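You operate a simulated robot arm through the tools that you are given. There is no shell and no other tool.

You run a simulated robot arm. Do the job below in one go: nothing can be reset, and whatever is moved stays where it is left.

## Task
Chalk the hem line on the green lining at the depth on the yellow job ticket.
Fine: Clamp the lining down first. Set the slider, run the carriage across once, park it, then raise the clamp. Where these are worked on the way, their far stop is far enough and under half their travel is too little: chalk carriage.

The check looks at the end state, three seconds after you hand in, the way a careful person would. Anything else that was tipped, shoved, dropped, spilled or broken makes it a failure.

## Robot
A 7-joint arm with a three-finger gripper, fixed in place. Base frame: the origin is on the floor under the middle of its stand, x ahead of it, y to its left, z up; the work surface is at about z = 954. Lengths are in mm, angles in degrees, forces in N, time in s.
With the tool pointing down near the work surface it reaches from about 120 to 880 mm from the base axis. Its first joint turns from -166.0 to 166.0 degrees. Payload 2.94 kg.
Tool frame: the origin (TCP) lies between the finger pads and is the grasp point; the fingertips stand 30 mm ahead of it; z points along the fingers, y is the line along which they close. The gripper opens to 132 mm; its body begins 107 mm behind the TCP.
Orientation is that of the tool frame in the base frame, as a unit quaternion [x, y, z, w]. With the fingers straight down and closing along the base's y, the tool's x points along the base's -x, its y along +y and its z along -z.

## Interface
- The arm moves only by the tool arm_command. Its argument "rows" is a list that holds one entry, the list of rows, each a list of 7 numbers: the shift along the base's x, y, z in m, then the turn, a rotation vector about the base's x, y, z in degrees, then the opening, from 0 (shut) to 1 (fully open). In form: [[[tx, ty, tz, wx, wy, wz, grip], ...]]. A call has 1 to 20 rows; each row shifts and turns the commanded pose from where the row before left it. A row lasts 0.2 s, in which the tool goes at most 50 mm and 8.6 degrees; a call with a longer step from one row to the next is refused whole, and so is a gripper value outside its range. Where a pose cannot be reached the arm comes as near as it can. A force on the tool above 40 N (or 10 N above the force at the start of the call, whichever is more), or a blocked arm, ends the call early, and 0.2 s more pass. The fingers move at their own pace (about 37.4 mm/s each) and stop on an object; they squeeze with about 35 N. The grip force told is the motor's: it shows also when the fingers shut on nothing. Time passes only in rows, and 0.2 s behind the last, so rows that do not move let the fingers close. It gives the time, the measured TCP pose, the force on the tool (base axes), the opening and the grip force at its end, in the units of the frame above (readings bear some noise), with the torque about the TCP (base axes, N m) and any sound that the robot's microphone picked up, and new pictures: "views" is both (left out), scene, wrist or none.
- Cameras (640 x 400 px; columns grow to the right, rows downward): "scene" is fixed at [58.1, -644.2, 1513.8]; the picture's right is [0.74, -0.68, 0.00], its down [-0.42, -0.45, -0.79] and it looks along [0.53, 0.58, -0.62] (base axes); focal length 338 px, centre (320, 200). "wrist" rides on the gripper at [72, 3, -144] in the tool frame; the picture's right is [-0.04, 1.00, 0.00], its down [-0.88, -0.04, -0.48] and it looks along [-0.47, -0.02, 0.88] (tool axes); focal length 256 px, centre (320, 200). There is no depth. A picture from a camera that has moved, and an enlarged one, comes with that camera's place and axes in the base frame and with its lens. The place of the scene camera against the robot may be out by one fixed shift of up to 18 mm in any direction.
- lift_body(by): moves the trunk up (or, below 0, down) by that many mm; the arm rides with it, the base frame stays. It gives what a move gives, with no picture.
- enlarge(camera, box): a new picture of the part [left, top, right, bottom] of that camera's present view, enlarged. No time passes.
- close_job(): hands the job in; it is judged then, once.

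Places have to be worked out from the pictures, the camera data and where the tool is seen. Open the gripper and draw the arm clear of the work before you hand the job in, unless the task says otherwise.

The tools are called after "Request:" as a command line: name --argument value ..., lists and objects as JSON in quotes. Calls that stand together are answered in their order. arm_command: Moves the arm, as the interface text tells. Its arguments: {"type":"object","properties":{"rows":{"type":"array","items":{"type":"array","items":{"type":"array","items":{"type":"number"}}}},"views":{"type":"string","enum":["both","scene","wrist","none"]}},"required":["rows"]} The other tools are called the same way: lift_body (by) moves the trunk up or down; enlarge (camera, box) takes an enlarged picture of a part of a camera's view; close_job () hands the job in.

At the start:

```text
time_s: 0.0
eef_pos: [678.3, 4.1, 1208.9]
ee_rot: [0.0, 1.0, 0.0, 0.0]
wrist_force: [0.2, 0.3, 0.3]
ft_torque: [0.02, 0.03, 0.0]
opening: 131.9
grip_force: 0.0
trunk travel left (down, up): [-400.0, 140.0]
```

scene: 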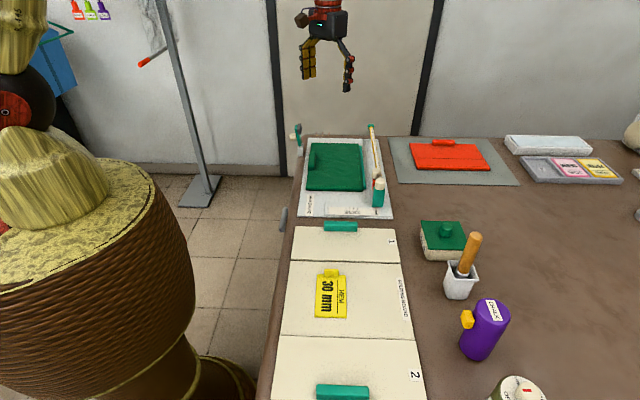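
wrist: 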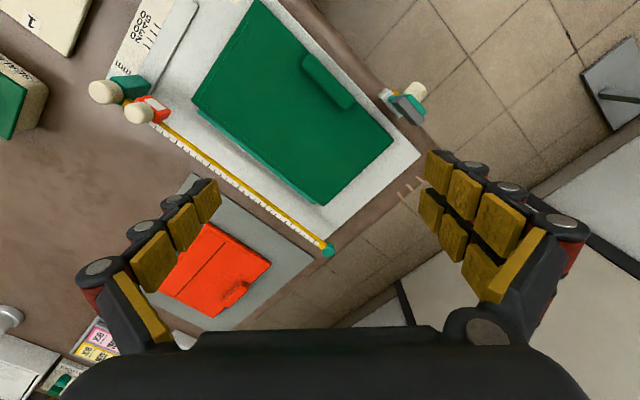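

The ticket reads 30 mm. I'll enlarge the scene and wrist views to study the marking device.

Request:
enlarge --camera "scene" --box '[270, 110, 430, 230]'

Request:
enlarge --camera "wrist" --box '[80, 0, 450, 260]'

Request:
enlarge --camera "scene" --box '[270, 210, 440, 400]'

```text
3.33 times, centred on (350, 170) of scene
camera zoom: at [58.1, -644.2, 1513.8], right [0.74, -0.68, 0.0], down [-0.42, -0.45, -0.79], along [0.53, 0.58, -0.62], focal length 1127 px, centre (220, 300)
```

zoom: 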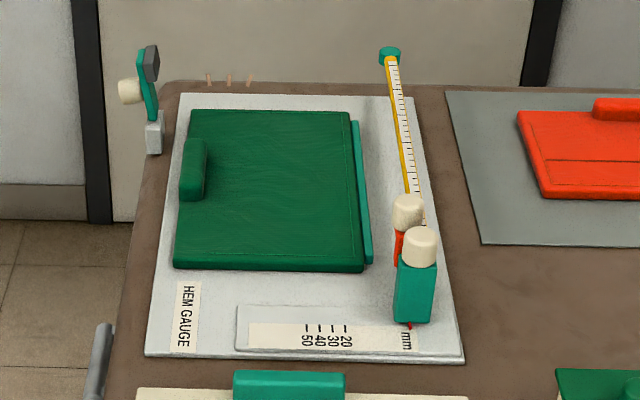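

```text
1.54 times, centred on (265, 130) of wrist
camera zoom: at [606.1, 6.6, 1353.0], right [0.04, 1.0, 0.0], down [0.88, -0.04, 0.48], along [0.47, -0.02, -0.88], focal length 394 px, centre (405, 308)
```

zoom: 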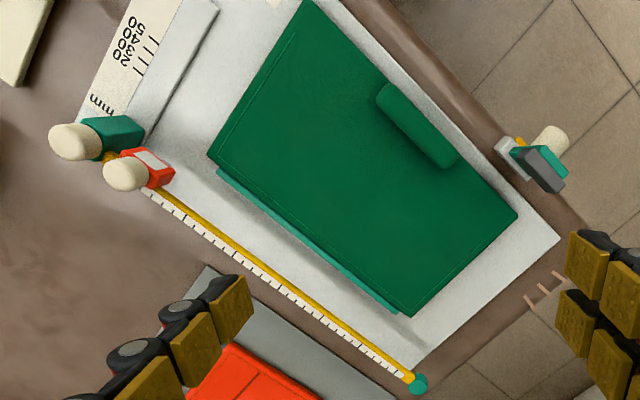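

```text
2.11 times, centred on (355, 305) of scene
camera zoom: at [58.1, -644.2, 1513.8], right [0.74, -0.68, 0.0], down [-0.42, -0.45, -0.79], along [0.53, 0.58, -0.62], focal length 712 px, centre (246, -21)
```

zoom: 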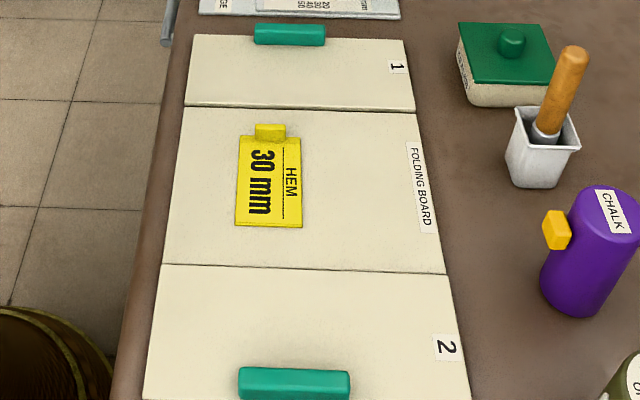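

The gauge lies at about 45°, with the slider (teal block) near (624,-244), the red carriage near (648,-213), and the clamp lever near (645,105). I'll go closer with the wrist camera to see the slider and scale.

Request:
arm_command --rows '[[[-0.015, -0.035, -0.01, 0, 0, 0, 1], [-0.015, -0.035, -0.015, 0, 0, 0, 1], [-0.015, -0.035, -0.015, 0, 0, 0, 1], [-0.015, -0.035, -0.01, 0, 0, 0, 1], [-0.015, -0.035, -0.01, 0, 0, 0, 1], [-0.015, -0.03, -0.01, 0, 0, 0, 1], [0, 0, 0, 0, 0, 0, 1]]]' --views "both"

```text
time_s: 1.6
eef_pos: [586.6, -200.8, 1140.3]
ee_rot: [0.0, 1.0, 0.0, 0.0]
wrist_force: [-0.7, 0.6, 0.0]
ft_torque: [-0.04, 0.0, 0.01]
opening: 132.0
grip_force: 0.1
trunk travel left (down, up): [-400.0, 140.0]
camera wrist: at [514.0, -198.0, 1283.0], right [0.04, 1.0, 0.0], down [0.88, -0.04, 0.48], along [0.48, -0.02, -0.88], focal length 256 px, centre (320, 200)
```

scene: 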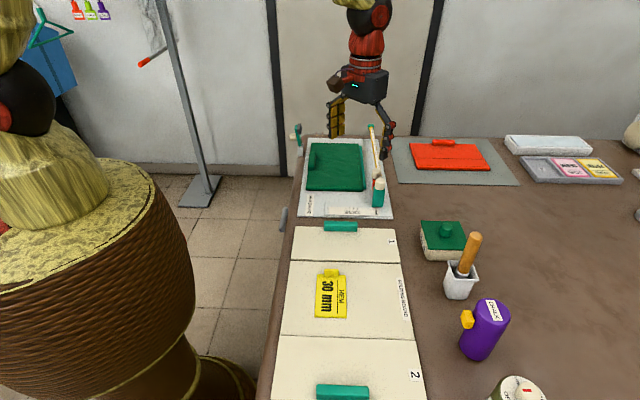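
wrist: 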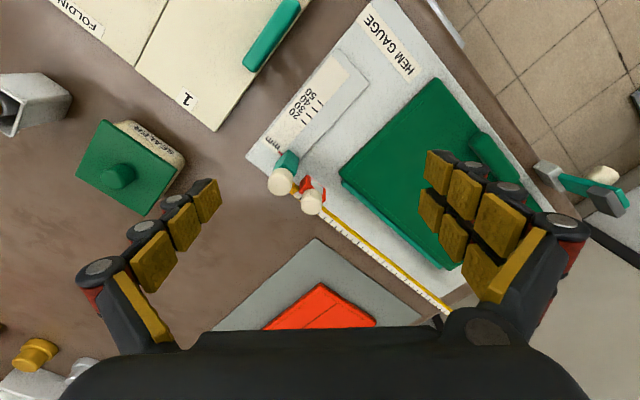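

The slider, carriage and scale are now in the wrist view. I'll enlarge that region.

Request:
enlarge --camera "wrist" --box '[230, 40, 390, 220]'

Request:
enlarge --camera "wrist" --box '[480, 90, 640, 220]'

Request:
enlarge --camera "scene" --box '[330, 160, 400, 225]'

```text
2.22 times, centred on (310, 130) of wrist
camera zoom: at [514.0, -198.0, 1283.0], right [0.04, 1.0, 0.0], down [0.88, -0.04, 0.48], along [0.48, -0.02, -0.88], focal length 569 px, centre (342, 356)
```

zoom: 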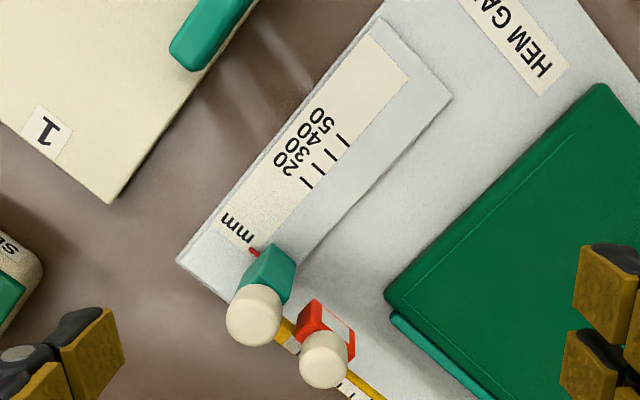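

```text
3.08 times, centred on (560, 155) of wrist
camera zoom: at [514.0, -198.0, 1283.0], right [0.04, 1.0, 0.0], down [0.88, -0.04, 0.48], along [0.48, -0.02, -0.88], focal length 788 px, centre (-418, 338)
```

zoom: 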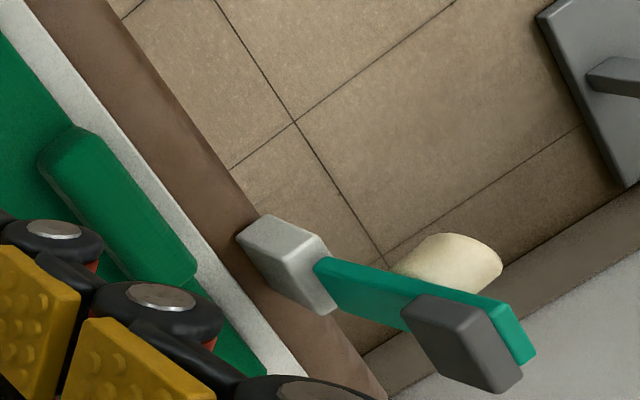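

```text
6.15 times, centred on (365, 192) of scene
camera zoom: at [58.1, -644.2, 1513.8], right [0.74, -0.68, 0.0], down [-0.42, -0.45, -0.79], along [0.53, 0.58, -0.62], focal length 2081 px, centre (43, 246)
```

zoom: 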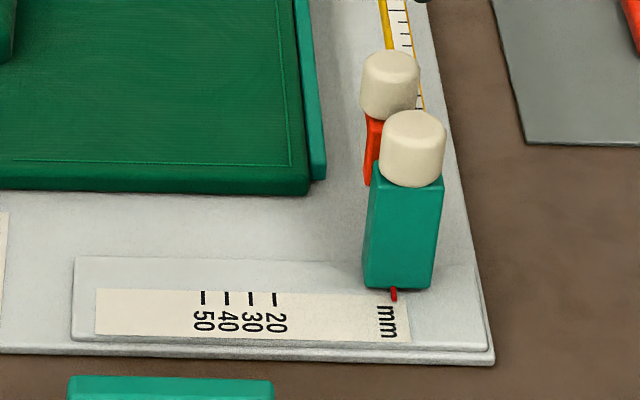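

The slider's pointer reads at the zero end, and the clamp lever stands up at the board's left edge. I'll go over near the clamp, turning the wrist 45° so the tool lines up with the board.

Request:
arm_command --rows '[[[0.002, 0.043, 0.002, 0, 0, 7.5, 1], [0.002, 0.043, 0.002, 0, 0, 7.5, 1], [0.002, 0.043, 0.002, 0, 0, 7.5, 1], [0.002, 0.043, 0.002, 0, 0, 7.5, 1], [0.002, 0.043, 0.001, 0, 0, 7.5, 1], [0.002, 0.043, 0.001, 0, 0, 7.5, 1], [0, 0, 0, 0, 0, 0, 1]]]' --views "both"

```text
time_s: 3.2
eef_pos: [600.7, 58.1, 1149.1]
ee_rot: [-0.383, 0.924, 0.0, 0.0]
wrist_force: [-0.1, 0.5, -0.6]
ft_torque: [0.0, 0.0, 0.02]
opening: 131.9
grip_force: 0.1
trunk travel left (down, up): [-400.0, 140.0]
camera wrist: at [547.1, 8.3, 1292.1], right [-0.68, 0.74, 0.0], down [0.65, 0.6, 0.48], along [0.35, 0.32, -0.88], focal length 256 px, centre (320, 200)
```

scene: 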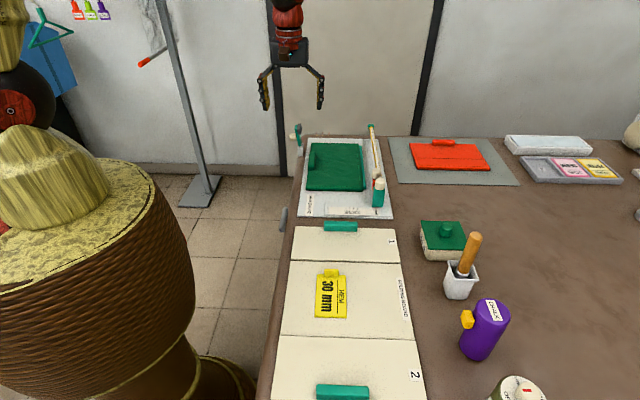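
wrist: 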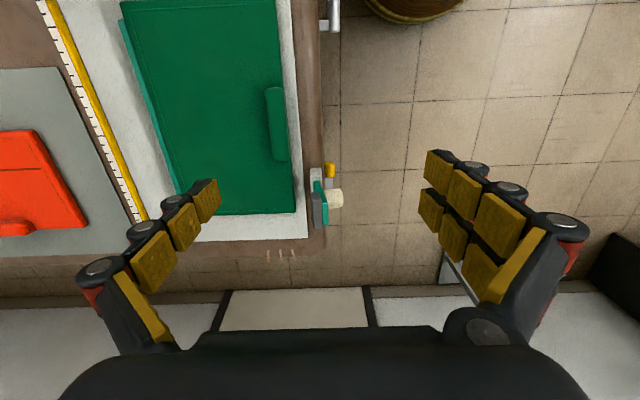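

The view is aligned with the board. I'll enlarge the clamp.

Request:
enlarge --camera "wrist" --box '[270, 130, 380, 260]'

Request:
enlarge --camera "scene" --box '[275, 110, 345, 175]'

Request:
enlarge --camera "wrist" --box '[20, 0, 340, 280]'

```text
3.08 times, centred on (325, 195) of wrist
camera zoom: at [547.1, 8.3, 1292.1], right [-0.68, 0.74, 0.0], down [0.65, 0.6, 0.48], along [0.35, 0.32, -0.88], focal length 788 px, centre (305, 215)
```

zoom: 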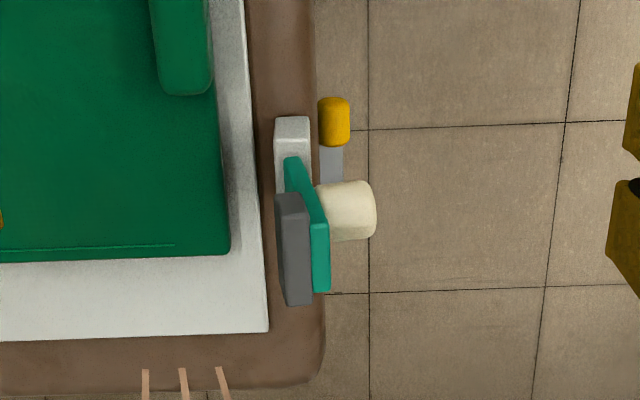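

```text
6.15 times, centred on (310, 142) of scene
camera zoom: at [58.1, -644.2, 1513.8], right [0.74, -0.68, 0.0], down [-0.42, -0.45, -0.79], along [0.53, 0.58, -0.62], focal length 2081 px, centre (382, 554)
```

zoom: 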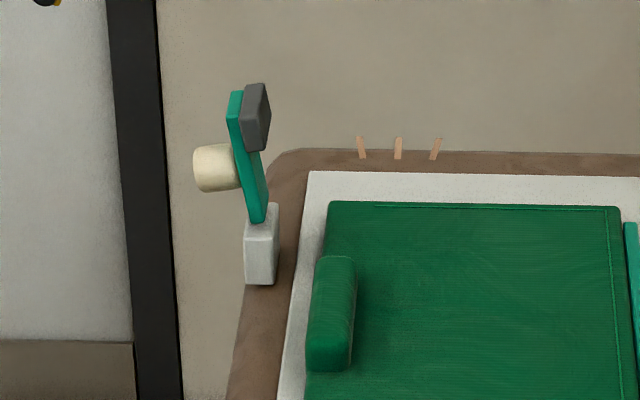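

```text
1.43 times, centred on (180, 140) of wrist
camera zoom: at [547.1, 8.3, 1292.1], right [-0.68, 0.74, 0.0], down [0.65, 0.6, 0.48], along [0.35, 0.32, -0.88], focal length 366 px, centre (520, 286)
```

zoom: 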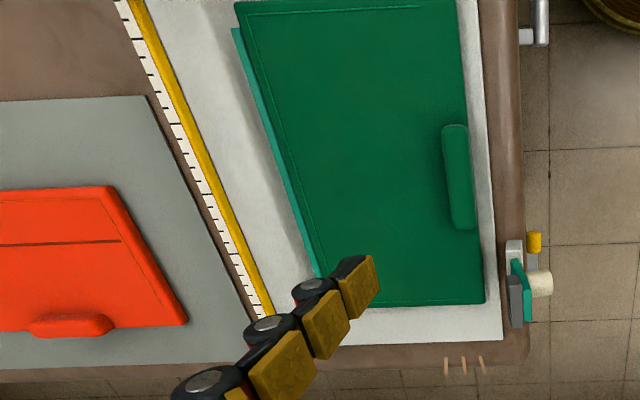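

A yellow piece shows beside the clamp, apparently below the table top. I'll go lower and slightly outboard to see the clamp and that piece from close by.

Request:
arm_command --rows '[[[-0.01, 0.02, -0.02, 0, 0, 0, 1], [-0.01, 0.02, -0.02, 0, 0, 0, 1], [0, 0, -0.02, 0, 0, 0, 1], [0, 0, 0, 0, 0, 0, 1]]]' --views "wrist"

Request:
enlarge --camera "wrist" --box '[220, 100, 420, 240]'

```text
time_s: 4.2
eef_pos: [578.9, 98.3, 1090.6]
ee_rot: [-0.382, 0.924, 0.001, 0.0]
wrist_force: [-0.3, -0.4, 0.7]
ft_torque: [-0.02, 0.02, 0.01]
opening: 132.1
grip_force: 0.1
trunk travel left (down, up): [-400.0, 140.0]
camera wrist: at [526.3, 48.2, 1233.9], right [-0.68, 0.74, 0.0], down [0.65, 0.59, 0.48], along [0.35, 0.32, -0.88], focal length 256 px, centre (320, 200)
```

wrist: 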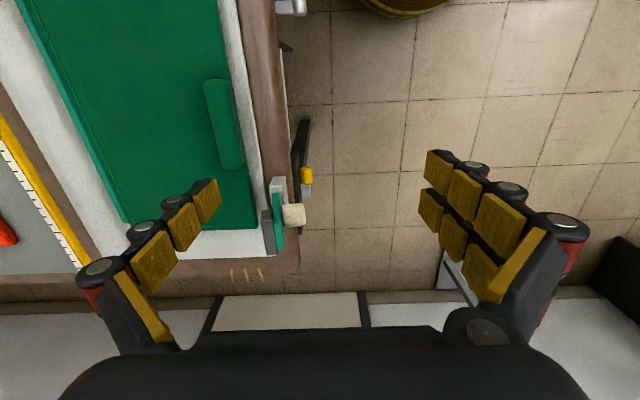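

```text
2.86 times, centred on (320, 170) of wrist
camera zoom: at [526.3, 48.2, 1233.9], right [-0.68, 0.74, 0.0], down [0.65, 0.59, 0.48], along [0.35, 0.32, -0.88], focal length 731 px, centre (320, 286)
```

zoom: 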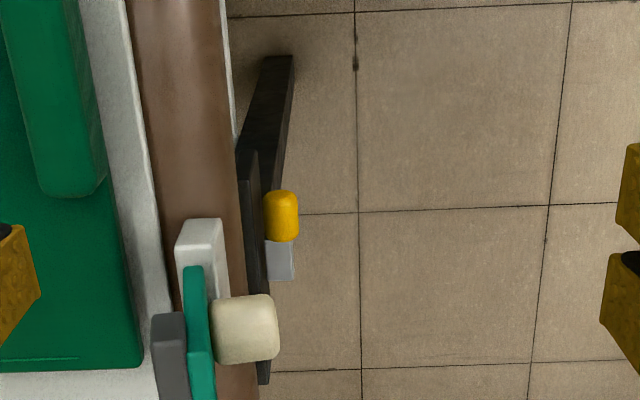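

The yellow piece is a lever well below the table top (z≈805), not part of this job, so I'll leave it alone. The clamp lever pivots near (660,105,985) and its knob sticks outward, ending around (645,129,1003). I'll shut the fingers and go outboard of the knob.

Request:
arm_command --rows '[[[-0.01, 0.01, 0, 0, 0, 0, 0], [0, 0, 0, 0, 0, 0, 0], [0, 0, 0, 0, 0, 0, 0], [0, 0, 0, 0, 0, 0, 0], [0, 0, 0, 0, 0, 0, 0], [0, 0, 0, 0, 0, 0, 0], [0, 0, 0, 0, 0, 0, 0], [0, 0, 0, 0, 0, 0, 0], [0, 0, 0, 0, 0, 0, 0], [0.02, 0.02, 0, 0, 0, 0, 0], [0.025, 0.026, 0, 0, 0, 0, 0], [0, 0, -0.03, 0, 0, 0, 0], [0, 0, 0, 0, 0, 0, 0]]]' --views "both"

Request:
enlarge --camera "scene" --box '[260, 80, 345, 165]'

```text
time_s: 7.0
eef_pos: [613.5, 153.7, 1060.0]
ee_rot: [-0.382, 0.924, 0.0, 0.0]
wrist_force: [-0.1, 0.5, -0.2]
ft_torque: [-0.01, 0.01, 0.02]
opening: 0.0
grip_force: 28.5
trunk travel left (down, up): [-400.0, 140.0]
camera wrist: at [560.3, 103.8, 1204.1], right [-0.68, 0.74, 0.0], down [0.65, 0.59, 0.48], along [0.35, 0.32, -0.88], focal length 256 px, centre (320, 200)
```

scene: 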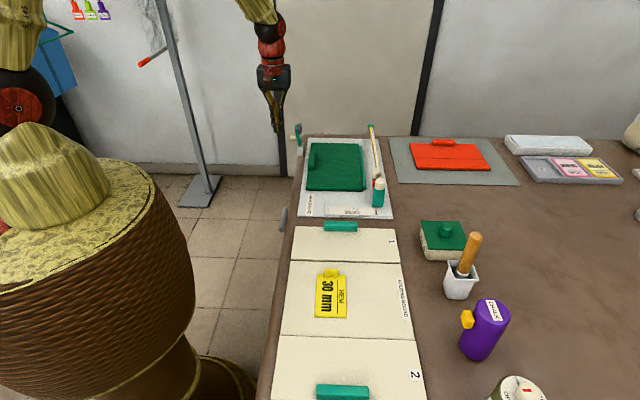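
wrist: 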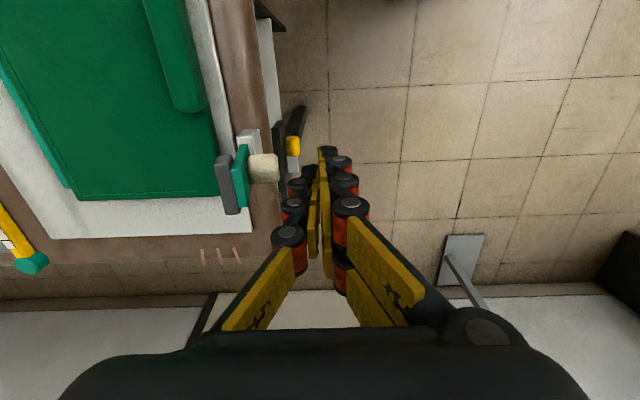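

```text
4.71 times, centred on (302, 122) of scene
camera zoom: at [58.1, -644.2, 1513.8], right [0.74, -0.68, 0.0], down [-0.42, -0.45, -0.79], along [0.53, 0.58, -0.62], focal length 1592 px, centre (402, 565)
```

zoom: 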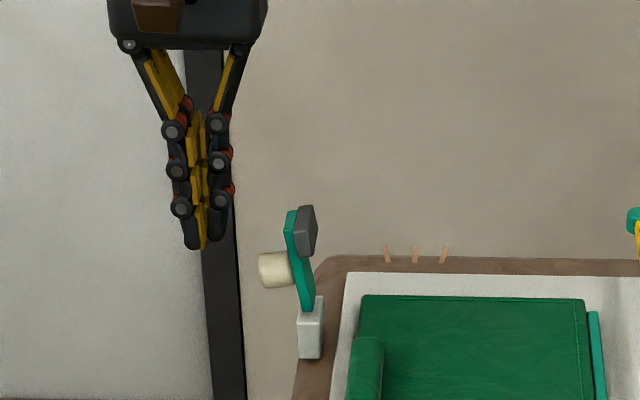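

The fingertips are outboard of the knob as planned. I'll lower to z≈1030 and push slowly inward against the knob.

Request:
arm_command --rows '[[[0, 0, -0.015, 0, 0, 0, 0], [0, 0, -0.015, 0, 0, 0, 0], [0.007, -0.007, 0, 0, 0, 0, 0], [0.0055, -0.0055, 0, 0, 0, 0, 0], [0.0035, -0.0035, 0, 0, 0, 0, 0], [0.0035, -0.0035, 0, 0, 0, 0, 0], [0.0035, -0.0035, 0, 0, 0, 0, 0], [0.0035, -0.0035, 0, 0, 0, 0, 0], [0, 0, 0, 0, 0, 0, 0]]]' --views "both"

Request:
enlarge --camera "scene" --box '[260, 80, 345, 165]'

```text
time_s: 9.0
eef_pos: [641.0, 128.3, 1033.9]
ee_rot: [-0.383, 0.924, 0.0, 0.002]
wrist_force: [-13.0, 11.1, 21.3]
ft_torque: [0.08, 0.1, 0.0]
opening: 0.0
grip_force: 28.4
trunk travel left (down, up): [-400.0, 140.0]
camera wrist: at [586.8, 78.8, 1176.1], right [-0.68, 0.74, 0.0], down [0.65, 0.6, 0.48], along [0.35, 0.32, -0.88], focal length 256 px, centre (320, 200)
```

scene: 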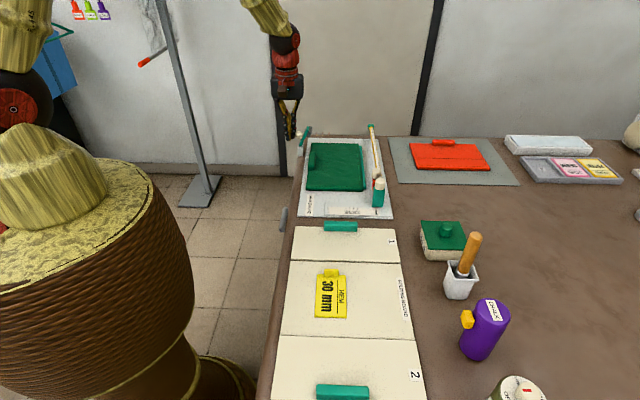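
wrist: 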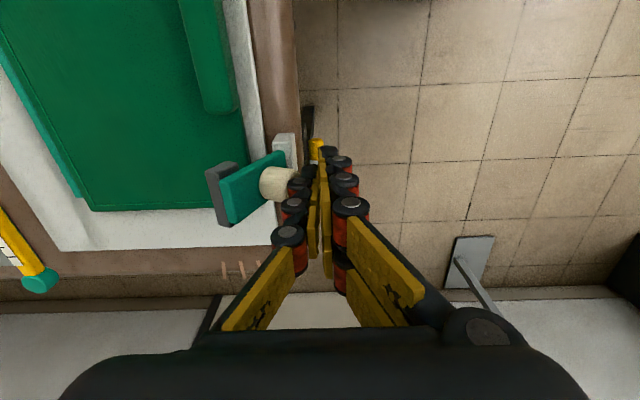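

```text
4.71 times, centred on (302, 122) of scene
camera zoom: at [58.1, -644.2, 1513.8], right [0.74, -0.68, 0.0], down [-0.42, -0.45, -0.79], along [0.53, 0.58, -0.62], focal length 1592 px, centre (402, 565)
```

zoom: 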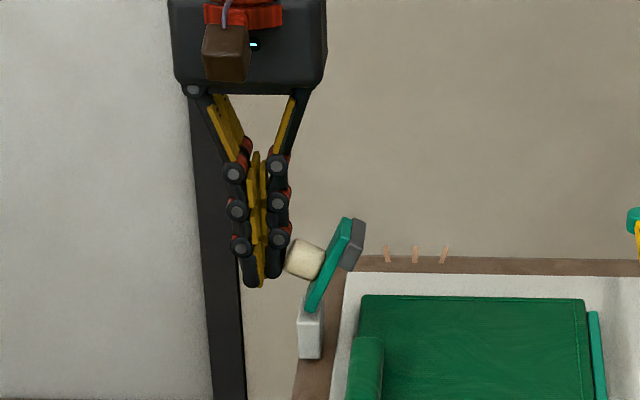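

The lever has swung to about 35° with about 17 N sideways. I'll keep pushing inward while easing up slightly to relieve the upward rub.

Request:
arm_command --rows '[[[0.0025, -0.0025, 0.004, 0, 0, 0, 0], [0.0025, -0.0025, 0.003, 0, 0, 0, 0], [0.0035, -0.0035, 0.002, 0, 0, 0, 0], [0.0035, -0.0035, 0, 0, 0, 0, 0], [0.0035, -0.0035, 0, 0, 0, 0, 0], [0.0035, -0.0035, 0, 0, 0, 0, 0], [0, 0, 0, 0, 0, 0, 0]]]' --views "both"

Request:
enlarge --camera "scene" --box '[260, 80, 345, 165]'

```text
time_s: 10.6
eef_pos: [660.4, 108.1, 1038.8]
ee_rot: [-0.382, 0.924, -0.001, 0.0]
wrist_force: [1.5, 0.7, 1.7]
ft_torque: [0.05, -0.09, -0.02]
opening: 0.1
grip_force: 28.6
trunk travel left (down, up): [-400.0, 140.0]
camera wrist: at [607.2, 58.4, 1182.0], right [-0.68, 0.74, 0.0], down [0.65, 0.59, 0.48], along [0.35, 0.32, -0.88], focal length 256 px, centre (320, 200)
```

scene: 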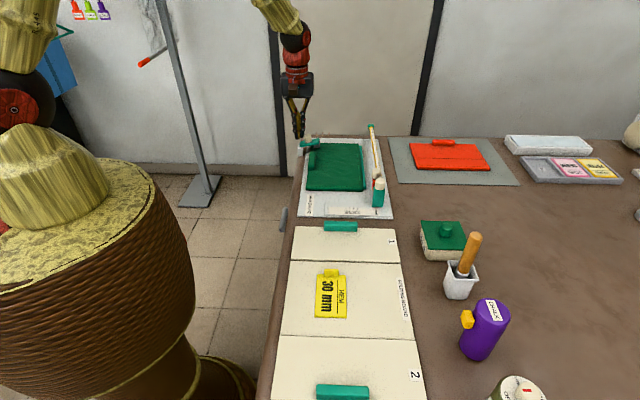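
wrist: 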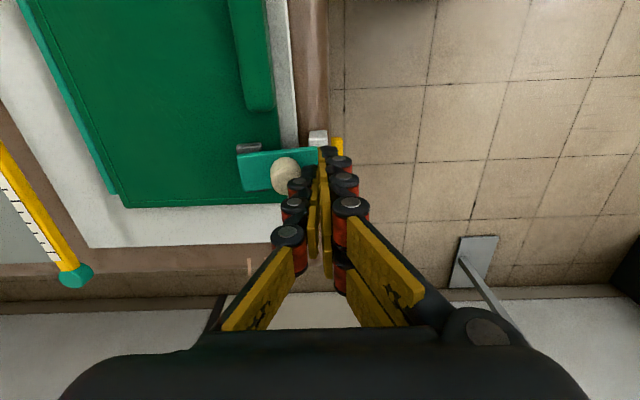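

```text
4.71 times, centred on (302, 122) of scene
camera zoom: at [58.1, -644.2, 1513.8], right [0.74, -0.68, 0.0], down [-0.42, -0.45, -0.79], along [0.53, 0.58, -0.62], focal length 1592 px, centre (402, 565)
```

zoom: 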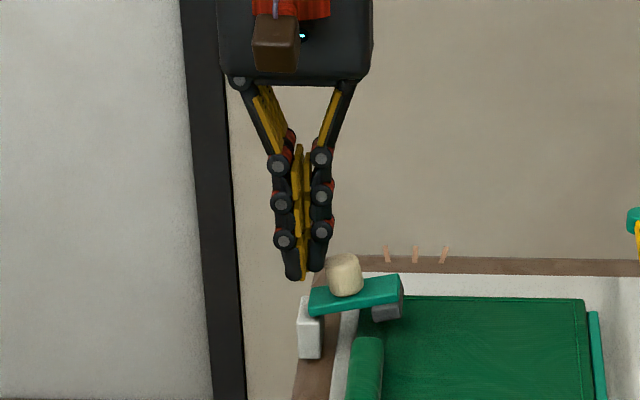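

The lever is nearly flat with its pad over the lining. I'll rise, shift over the knob (about (678,88), top z≈1014) and press it down gently to make sure it is fully clamped.

Request:
arm_command --rows '[[[0, 0, 0.025, 0, 0, 0, 0], [0.009, -0.009, 0, 0, 0, 0, 0], [0.009, -0.009, 0, 0, 0, 0, 0], [0, 0, -0.008, 0, 0, 0, 0], [0, 0, -0.006, 0, 0, 0, 0], [0, 0, -0.004, 0, 0, 0, 0], [0, 0, 0, 0, 0, 0, 0]]]' --views "both"

Request:
enlarge --camera "scene" --box '[260, 80, 345, 165]'

```text
time_s: 12.2
eef_pos: [677.4, 89.6, 1046.1]
ee_rot: [-0.383, 0.924, 0.0, 0.0]
wrist_force: [0.4, -0.8, 0.5]
ft_torque: [0.0, 0.01, -0.01]
opening: 0.0
grip_force: 28.3
trunk travel left (down, up): [-400.0, 140.0]
camera wrist: at [625.3, 40.8, 1189.0], right [-0.68, 0.74, 0.0], down [0.65, 0.59, 0.48], along [0.35, 0.32, -0.88], focal length 256 px, centre (320, 200)
```

scene: 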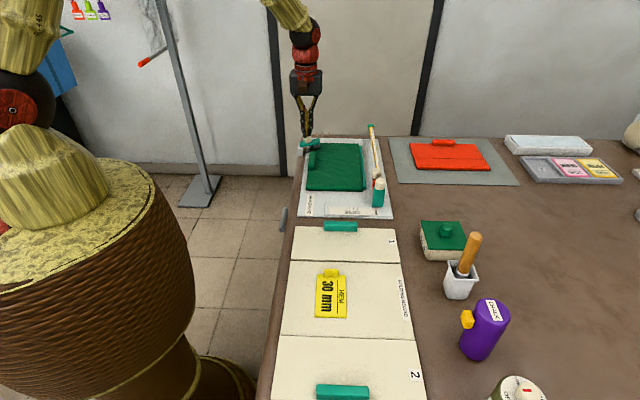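
wrist: 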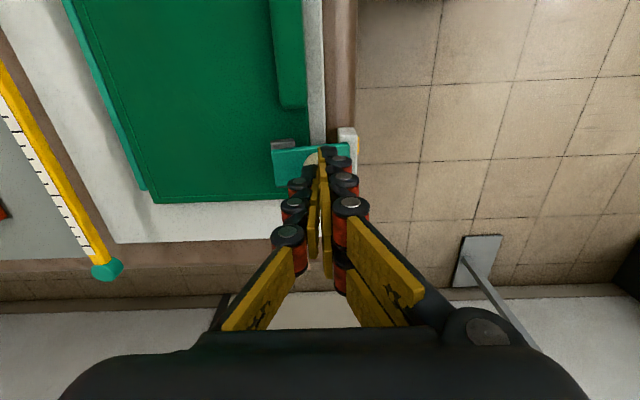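

```text
4.71 times, centred on (302, 122) of scene
camera zoom: at [58.1, -644.2, 1513.8], right [0.74, -0.68, 0.0], down [-0.42, -0.45, -0.79], along [0.53, 0.58, -0.62], focal length 1592 px, centre (402, 565)
```

zoom: 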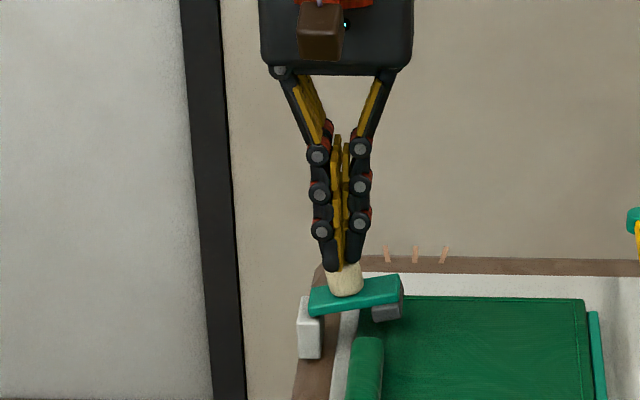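

The fingertips are just over the knob but not touching (force ≈0). I'll press on down in small steps.

Request:
arm_command --rows '[[[0, 0, -0.002, 0, 0, 0, 0], [0, 0, -0.002, 0, 0, 0, 0], [0, 0, -0.002, 0, 0, 0, 0], [0, 0, -0.002, 0, 0, 0, 0], [0, 0, 0, 0, 0, 0, 0]]]' --views "scene"

Request:
enlarge --camera "scene" --box '[260, 80, 345, 165]'

```text
time_s: 13.4
eef_pos: [678.9, 89.7, 1038.3]
ee_rot: [-0.382, 0.924, 0.0, 0.0]
wrist_force: [1.2, -1.2, 4.5]
ft_torque: [0.01, -0.03, 0.0]
opening: 6.0
grip_force: 28.6
trunk travel left (down, up): [-400.0, 140.0]
```

scene: 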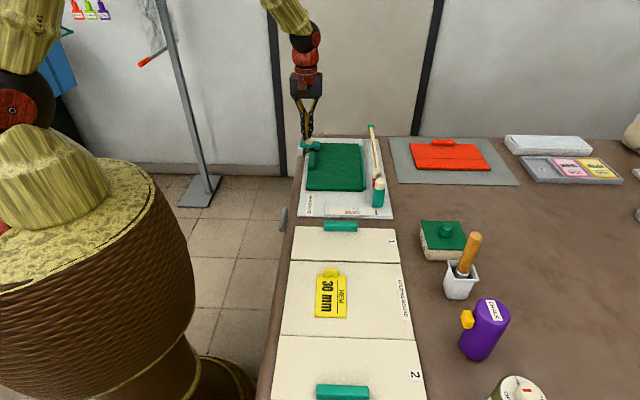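

```text
4.71 times, centred on (302, 122) of scene
camera zoom: at [58.1, -644.2, 1513.8], right [0.74, -0.68, 0.0], down [-0.42, -0.45, -0.79], along [0.53, 0.58, -0.62], focal length 1592 px, centre (402, 565)
```

zoom: 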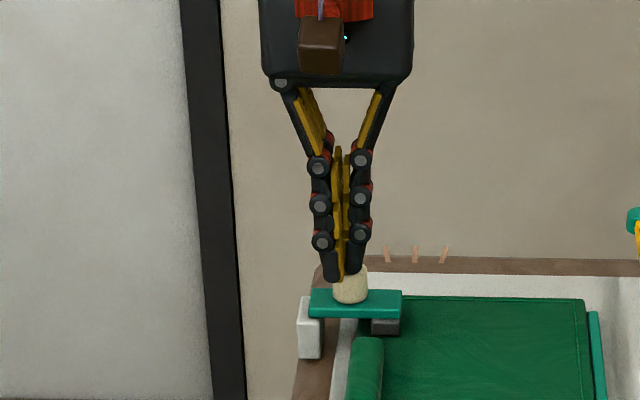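

The lever is now level. The fingertips are splaying a little on the knob, so I'll press only a little more and see whether the force climbs.

Request:
arm_command --rows '[[[0, 0, -0.002, 0, 0, 0, 0], [0, 0, -0.002, 0, 0, 0, 0], [0, 0, 0, 0, 0, 0, 0]]]' --views "scene"

Request:
enlarge --camera "scene" --box '[260, 80, 345, 165]'

```text
time_s: 14.2
eef_pos: [677.4, 89.5, 1037.7]
ee_rot: [-0.382, 0.924, -0.001, 0.003]
wrist_force: [-4.3, -2.0, 35.2]
ft_torque: [-0.05, 0.22, 0.03]
opening: 5.8
grip_force: 28.4
trunk travel left (down, up): [-400.0, 140.0]
```

scene: 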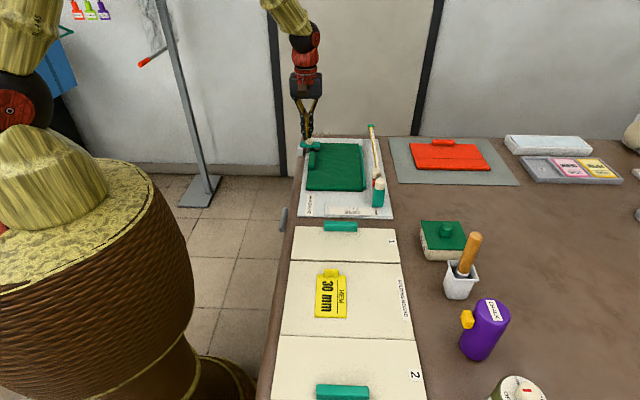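

```text
4.71 times, centred on (302, 122) of scene
camera zoom: at [58.1, -644.2, 1513.8], right [0.74, -0.68, 0.0], down [-0.42, -0.45, -0.79], along [0.53, 0.58, -0.62], focal length 1592 px, centre (402, 565)
```

zoom: 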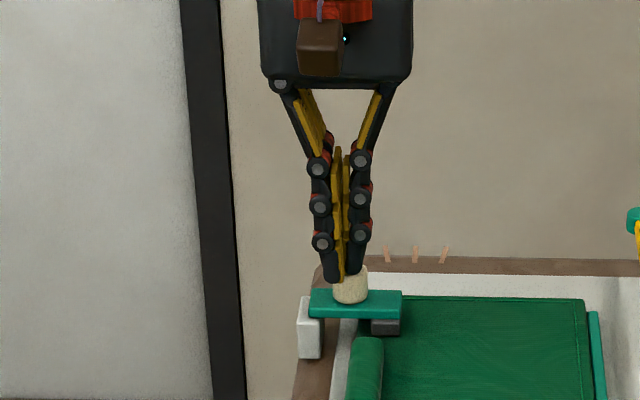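

The force rose to 35 N without travel, so the clamp is on its stop. I'll raise away and check that it stays down, heading back towards the slider.

Request:
arm_command --rows '[[[0, 0, 0.01, 0, 0, 0, 0], [0, 0, 0.03, 0, 0, 0, 0], [0, 0, 0.04, 0, 0, 0, 0], [0, 0, 0.04, 0, 0, 0, 0.3], [-0.01, -0.045, 0, 0, 0, 0, 0.6], [-0.01, -0.045, 0, 0, 0, 0, 0.8], [-0.01, -0.045, 0, 0, 0, 0, 0.8], [-0.01, -0.045, 0, 0, 0, 0, 0.8], [-0.01, -0.045, 0, 0, 0, 0, 0.8], [0, 0, 0, 0, 0, 0, 0.8]]]' --views "both"

Request:
enlarge --camera "scene" --box '[270, 110, 430, 230]'

Request:
enlarge --camera "wrist" --box '[200, 0, 440, 200]'

```text
time_s: 16.4
eef_pos: [627.9, -134.3, 1153.6]
ee_rot: [-0.383, 0.924, 0.0, -0.001]
wrist_force: [0.6, -0.5, 0.9]
ft_torque: [0.02, -0.02, 0.02]
opening: 105.0
grip_force: 0.1
trunk travel left (down, up): [-400.0, 140.0]
camera wrist: at [574.8, -183.8, 1296.9], right [-0.68, 0.74, 0.0], down [0.65, 0.6, 0.48], along [0.35, 0.32, -0.88], focal length 256 px, centre (320, 200)
```

scene: 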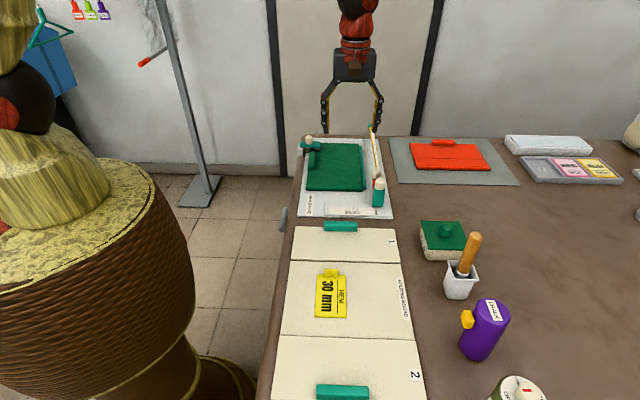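
wrist: 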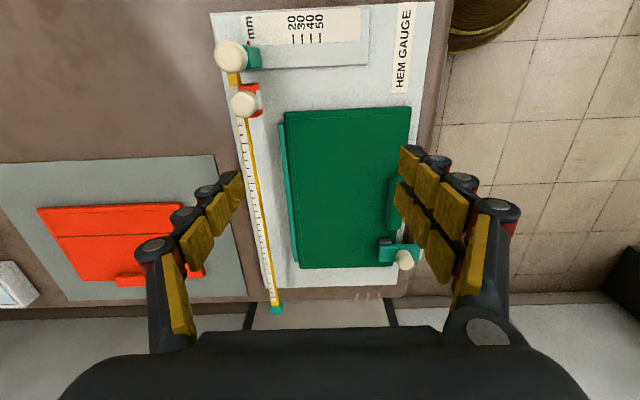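

```text
3.33 times, centred on (350, 170) of scene
camera zoom: at [58.1, -644.2, 1513.8], right [0.74, -0.68, 0.0], down [-0.42, -0.45, -0.79], along [0.53, 0.58, -0.62], focal length 1127 px, centre (220, 300)
```

zoom: 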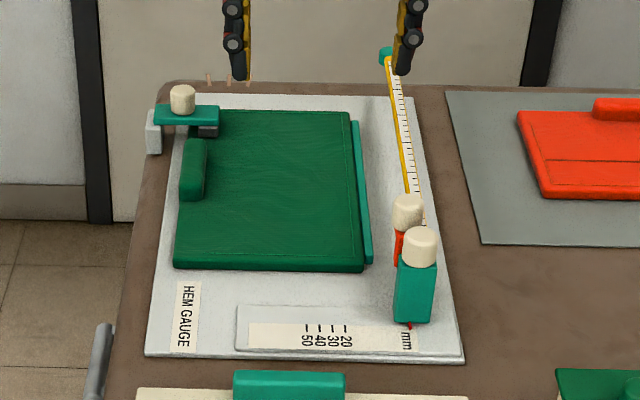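

```text
2.00 times, centred on (320, 100) of wrist
camera zoom: at [574.8, -183.8, 1296.9], right [-0.68, 0.74, 0.0], down [0.65, 0.6, 0.48], along [0.35, 0.32, -0.88], focal length 512 px, centre (320, 400)
```

zoom: 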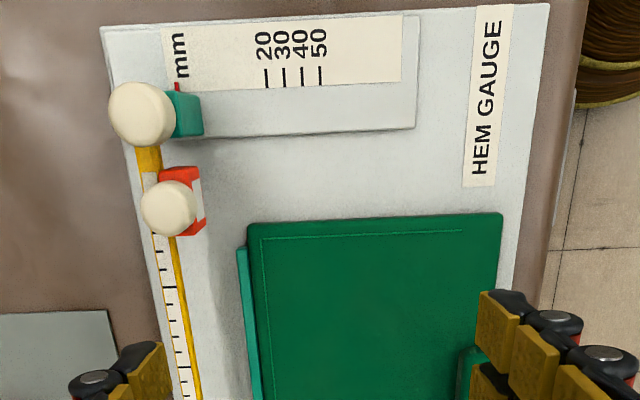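

The clamp stays level on the lining. The slider knob is near (624.5,-245,1033), with the pointer about 59 mm from the 30 mark; I'll go over it with fingers open across the slide direction.

Request:
arm_command --rows '[[[-0.001, -0.037, 0, 0, 0, 0, 0.6], [-0.001, -0.037, 0, 0, 0, 0, 0.6], [-0.001, -0.037, 0, 0, 0, 0, 0.6], [0, 0, -0.03, 0, 0, 0, 0.6], [0, 0, -0.03, 0, 0, 0, 0.6], [0, 0, -0.02, 0, 0, 0, 0.6], [0, 0, 0, 0, 0, 0, 0.6]]]' --views "both"

Request:
enlarge --camera "scene" --box '[320, 110, 440, 230]'

Request:
enlarge --camera "wrist" --box '[200, 60, 440, 260]'

```text
time_s: 18.0
eef_pos: [625.7, -247.5, 1073.8]
ee_rot: [-0.383, 0.924, 0.001, 0.0]
wrist_force: [0.5, -0.5, -0.3]
ft_torque: [-0.01, 0.01, -0.01]
opening: 79.2
grip_force: 0.1
trunk travel left (down, up): [-400.0, 140.0]
camera wrist: at [573.3, -296.4, 1218.0], right [-0.68, 0.74, 0.0], down [0.65, 0.59, 0.48], along [0.35, 0.32, -0.88], focal length 256 px, centre (320, 200)
```

scene: 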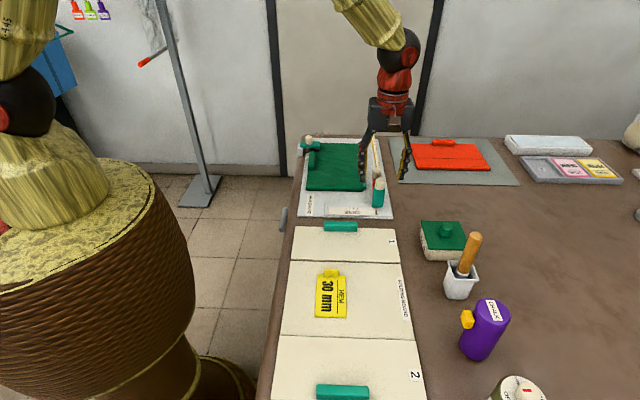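
wrist: 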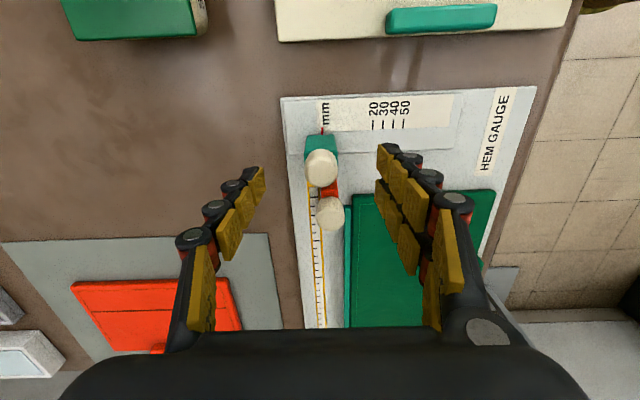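

```text
3.33 times, centred on (380, 170) of scene
camera zoom: at [58.1, -644.2, 1513.8], right [0.74, -0.68, 0.0], down [-0.42, -0.45, -0.79], along [0.53, 0.58, -0.62], focal length 1127 px, centre (120, 300)
```

zoom: 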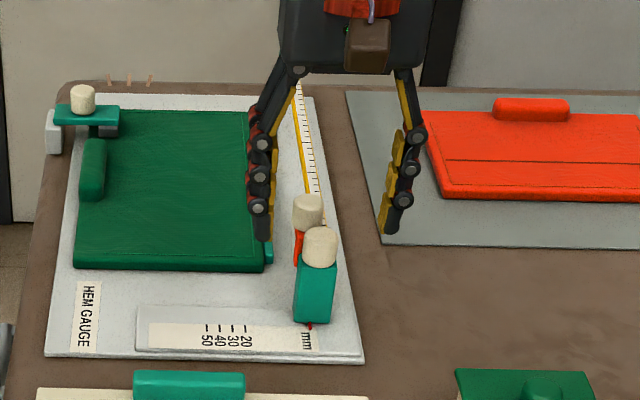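

```text
2.00 times, centred on (320, 160) of wrist
camera zoom: at [573.3, -296.4, 1218.0], right [-0.68, 0.74, 0.0], down [0.65, 0.59, 0.48], along [0.35, 0.32, -0.88], focal length 512 px, centre (320, 280)
```

zoom: 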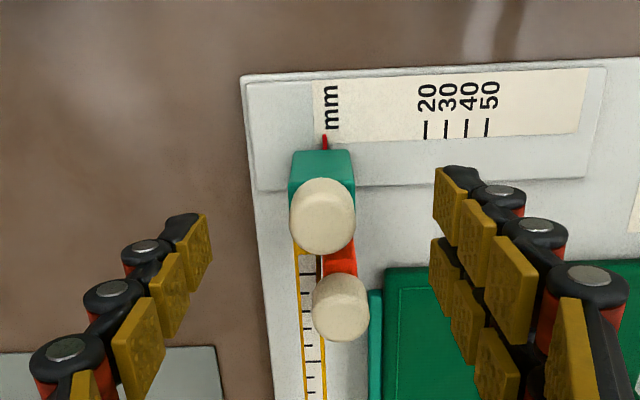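

The knob sits directly under the TCP. I'll lower 22 mm and close on it.

Request:
arm_command --rows '[[[0, 0, -0.012, 0, 0, 0, 0.6], [0, 0, -0.01, 0, 0, 0, 0.6], [0, 0, 0, 0, 0, 0, 0.35], [0, 0, 0, 0, 0, 0, 0.25], [0, 0, 0, 0, 0, 0, 0.1], [0, 0, 0, 0, 0, 0, 0.0], [0, 0, 0, 0, 0, 0, 0.0], [0, 0, 0, 0, 0, 0, 0.0]]]' --views "both"

Request:
enlarge --camera "scene" --box '[320, 110, 440, 230]'

Request:
enlarge --camera "wrist" --box '[200, 60, 440, 260]'

```text
time_s: 19.8
eef_pos: [625.8, -246.8, 1051.7]
ee_rot: [-0.383, 0.924, 0.0, 0.0]
wrist_force: [-0.7, -0.8, -0.6]
ft_torque: [0.09, -0.1, 0.13]
opening: 24.9
grip_force: 31.1
trunk travel left (down, up): [-400.0, 140.0]
camera wrist: at [572.6, -296.1, 1195.6], right [-0.68, 0.74, 0.0], down [0.65, 0.59, 0.48], along [0.35, 0.32, -0.88], focal length 256 px, centre (320, 200)
```

scene: 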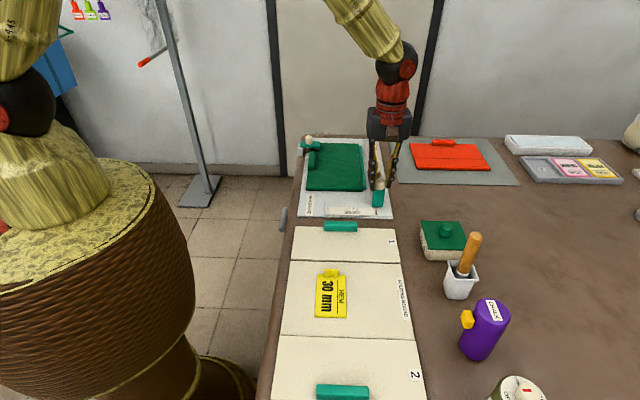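
wrist: 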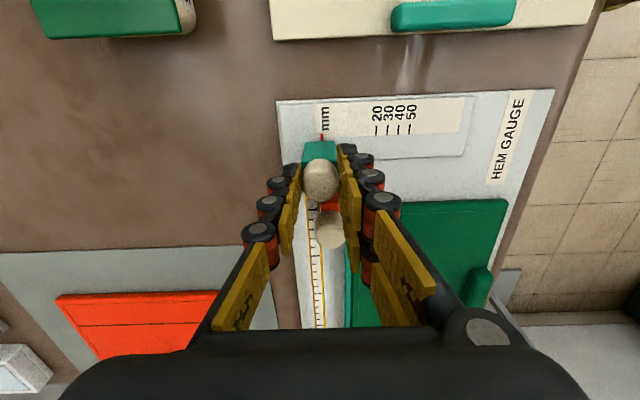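

```text
3.33 times, centred on (380, 170) of scene
camera zoom: at [58.1, -644.2, 1513.8], right [0.74, -0.68, 0.0], down [-0.42, -0.45, -0.79], along [0.53, 0.58, -0.62], focal length 1127 px, centre (120, 300)
```

zoom: 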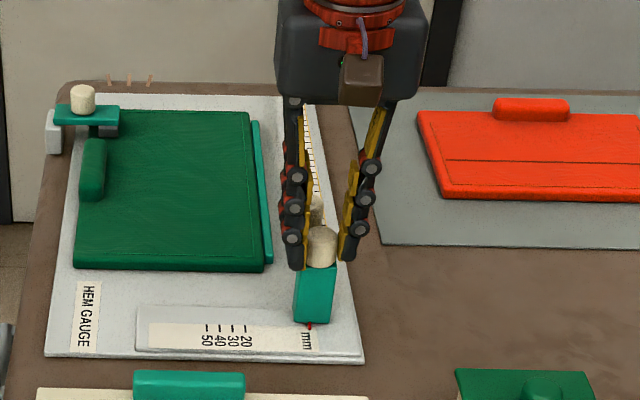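

```text
2.00 times, centred on (320, 160) of wrist
camera zoom: at [572.6, -296.1, 1195.6], right [-0.68, 0.74, 0.0], down [0.65, 0.59, 0.48], along [0.35, 0.32, -0.88], focal length 512 px, centre (320, 280)
```

zoom: 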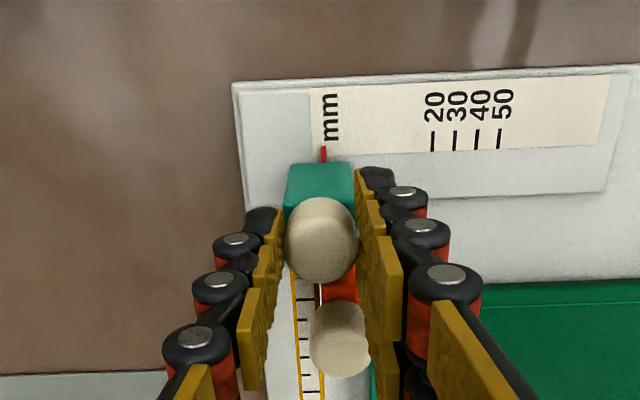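

The slider knob is gripped (24.9 mm, 31 N). The pointer is about 58 mm from the 30 tick; I'll slide about 50 mm first and then read the scale.

Request:
arm_command --rows '[[[-0.0035, 0.0035, 0, 0, 0, 0, 0], [-0.0055, 0.0055, 0, 0, 0, 0, 0], [-0.0066, 0.0066, 0, 0, 0, 0, 0], [-0.0066, 0.0066, 0, 0, 0, 0, 0], [-0.0066, 0.0066, 0, 0, 0, 0, 0], [-0.0066, 0.0066, 0, 0, 0, 0, 0], [0, 0, 0, 0, 0, 0, 0]]]' --views "both"

Request:
enlarge --camera "scene" --box '[300, 110, 420, 230]'

Request:
enlarge --camera "wrist" --box '[220, 60, 420, 200]'

```text
time_s: 21.4
eef_pos: [589.8, -211.0, 1051.7]
ee_rot: [-0.383, 0.924, 0.0, -0.001]
wrist_force: [-0.8, -2.7, 5.0]
ft_torque: [0.1, -0.27, 0.01]
opening: 24.7
grip_force: 45.1
trunk travel left (down, up): [-400.0, 140.0]
camera wrist: at [536.9, -260.4, 1195.5], right [-0.68, 0.74, 0.0], down [0.65, 0.59, 0.48], along [0.35, 0.32, -0.88], focal length 256 px, centre (320, 200)
```

scene: 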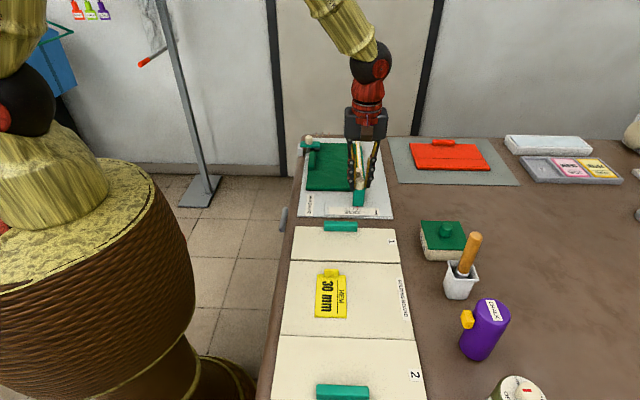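
wrist: 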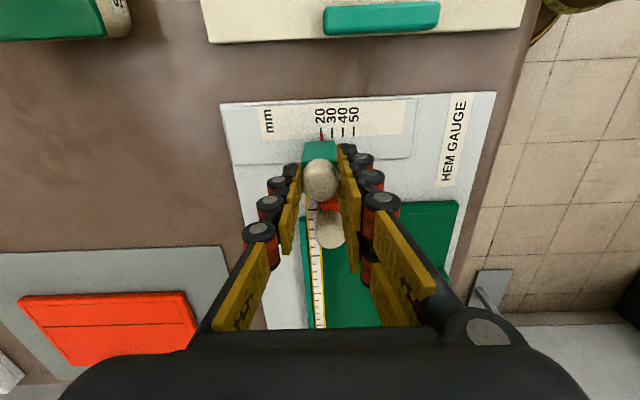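

```text
3.33 times, centred on (360, 170) of scene
camera zoom: at [58.1, -644.2, 1513.8], right [0.74, -0.68, 0.0], down [-0.42, -0.45, -0.79], along [0.53, 0.58, -0.62], focal length 1127 px, centre (187, 300)
```

zoom: 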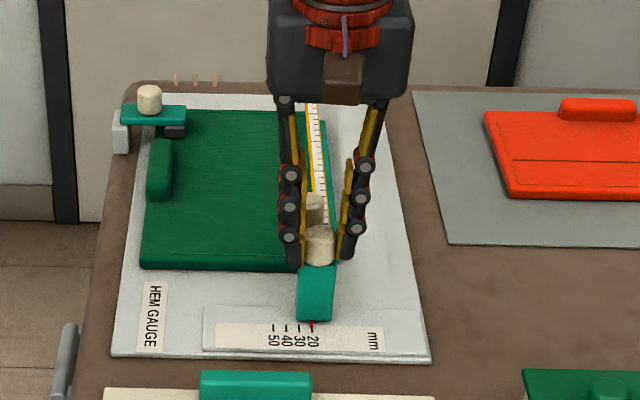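

```text
2.86 times, centred on (320, 130) of wrist
camera zoom: at [536.9, -260.4, 1195.5], right [-0.68, 0.74, 0.0], down [0.65, 0.59, 0.48], along [0.35, 0.32, -0.88], focal length 731 px, centre (320, 400)
```

zoom: 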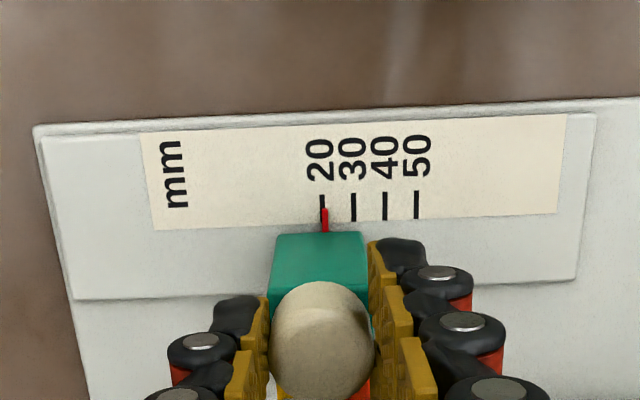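

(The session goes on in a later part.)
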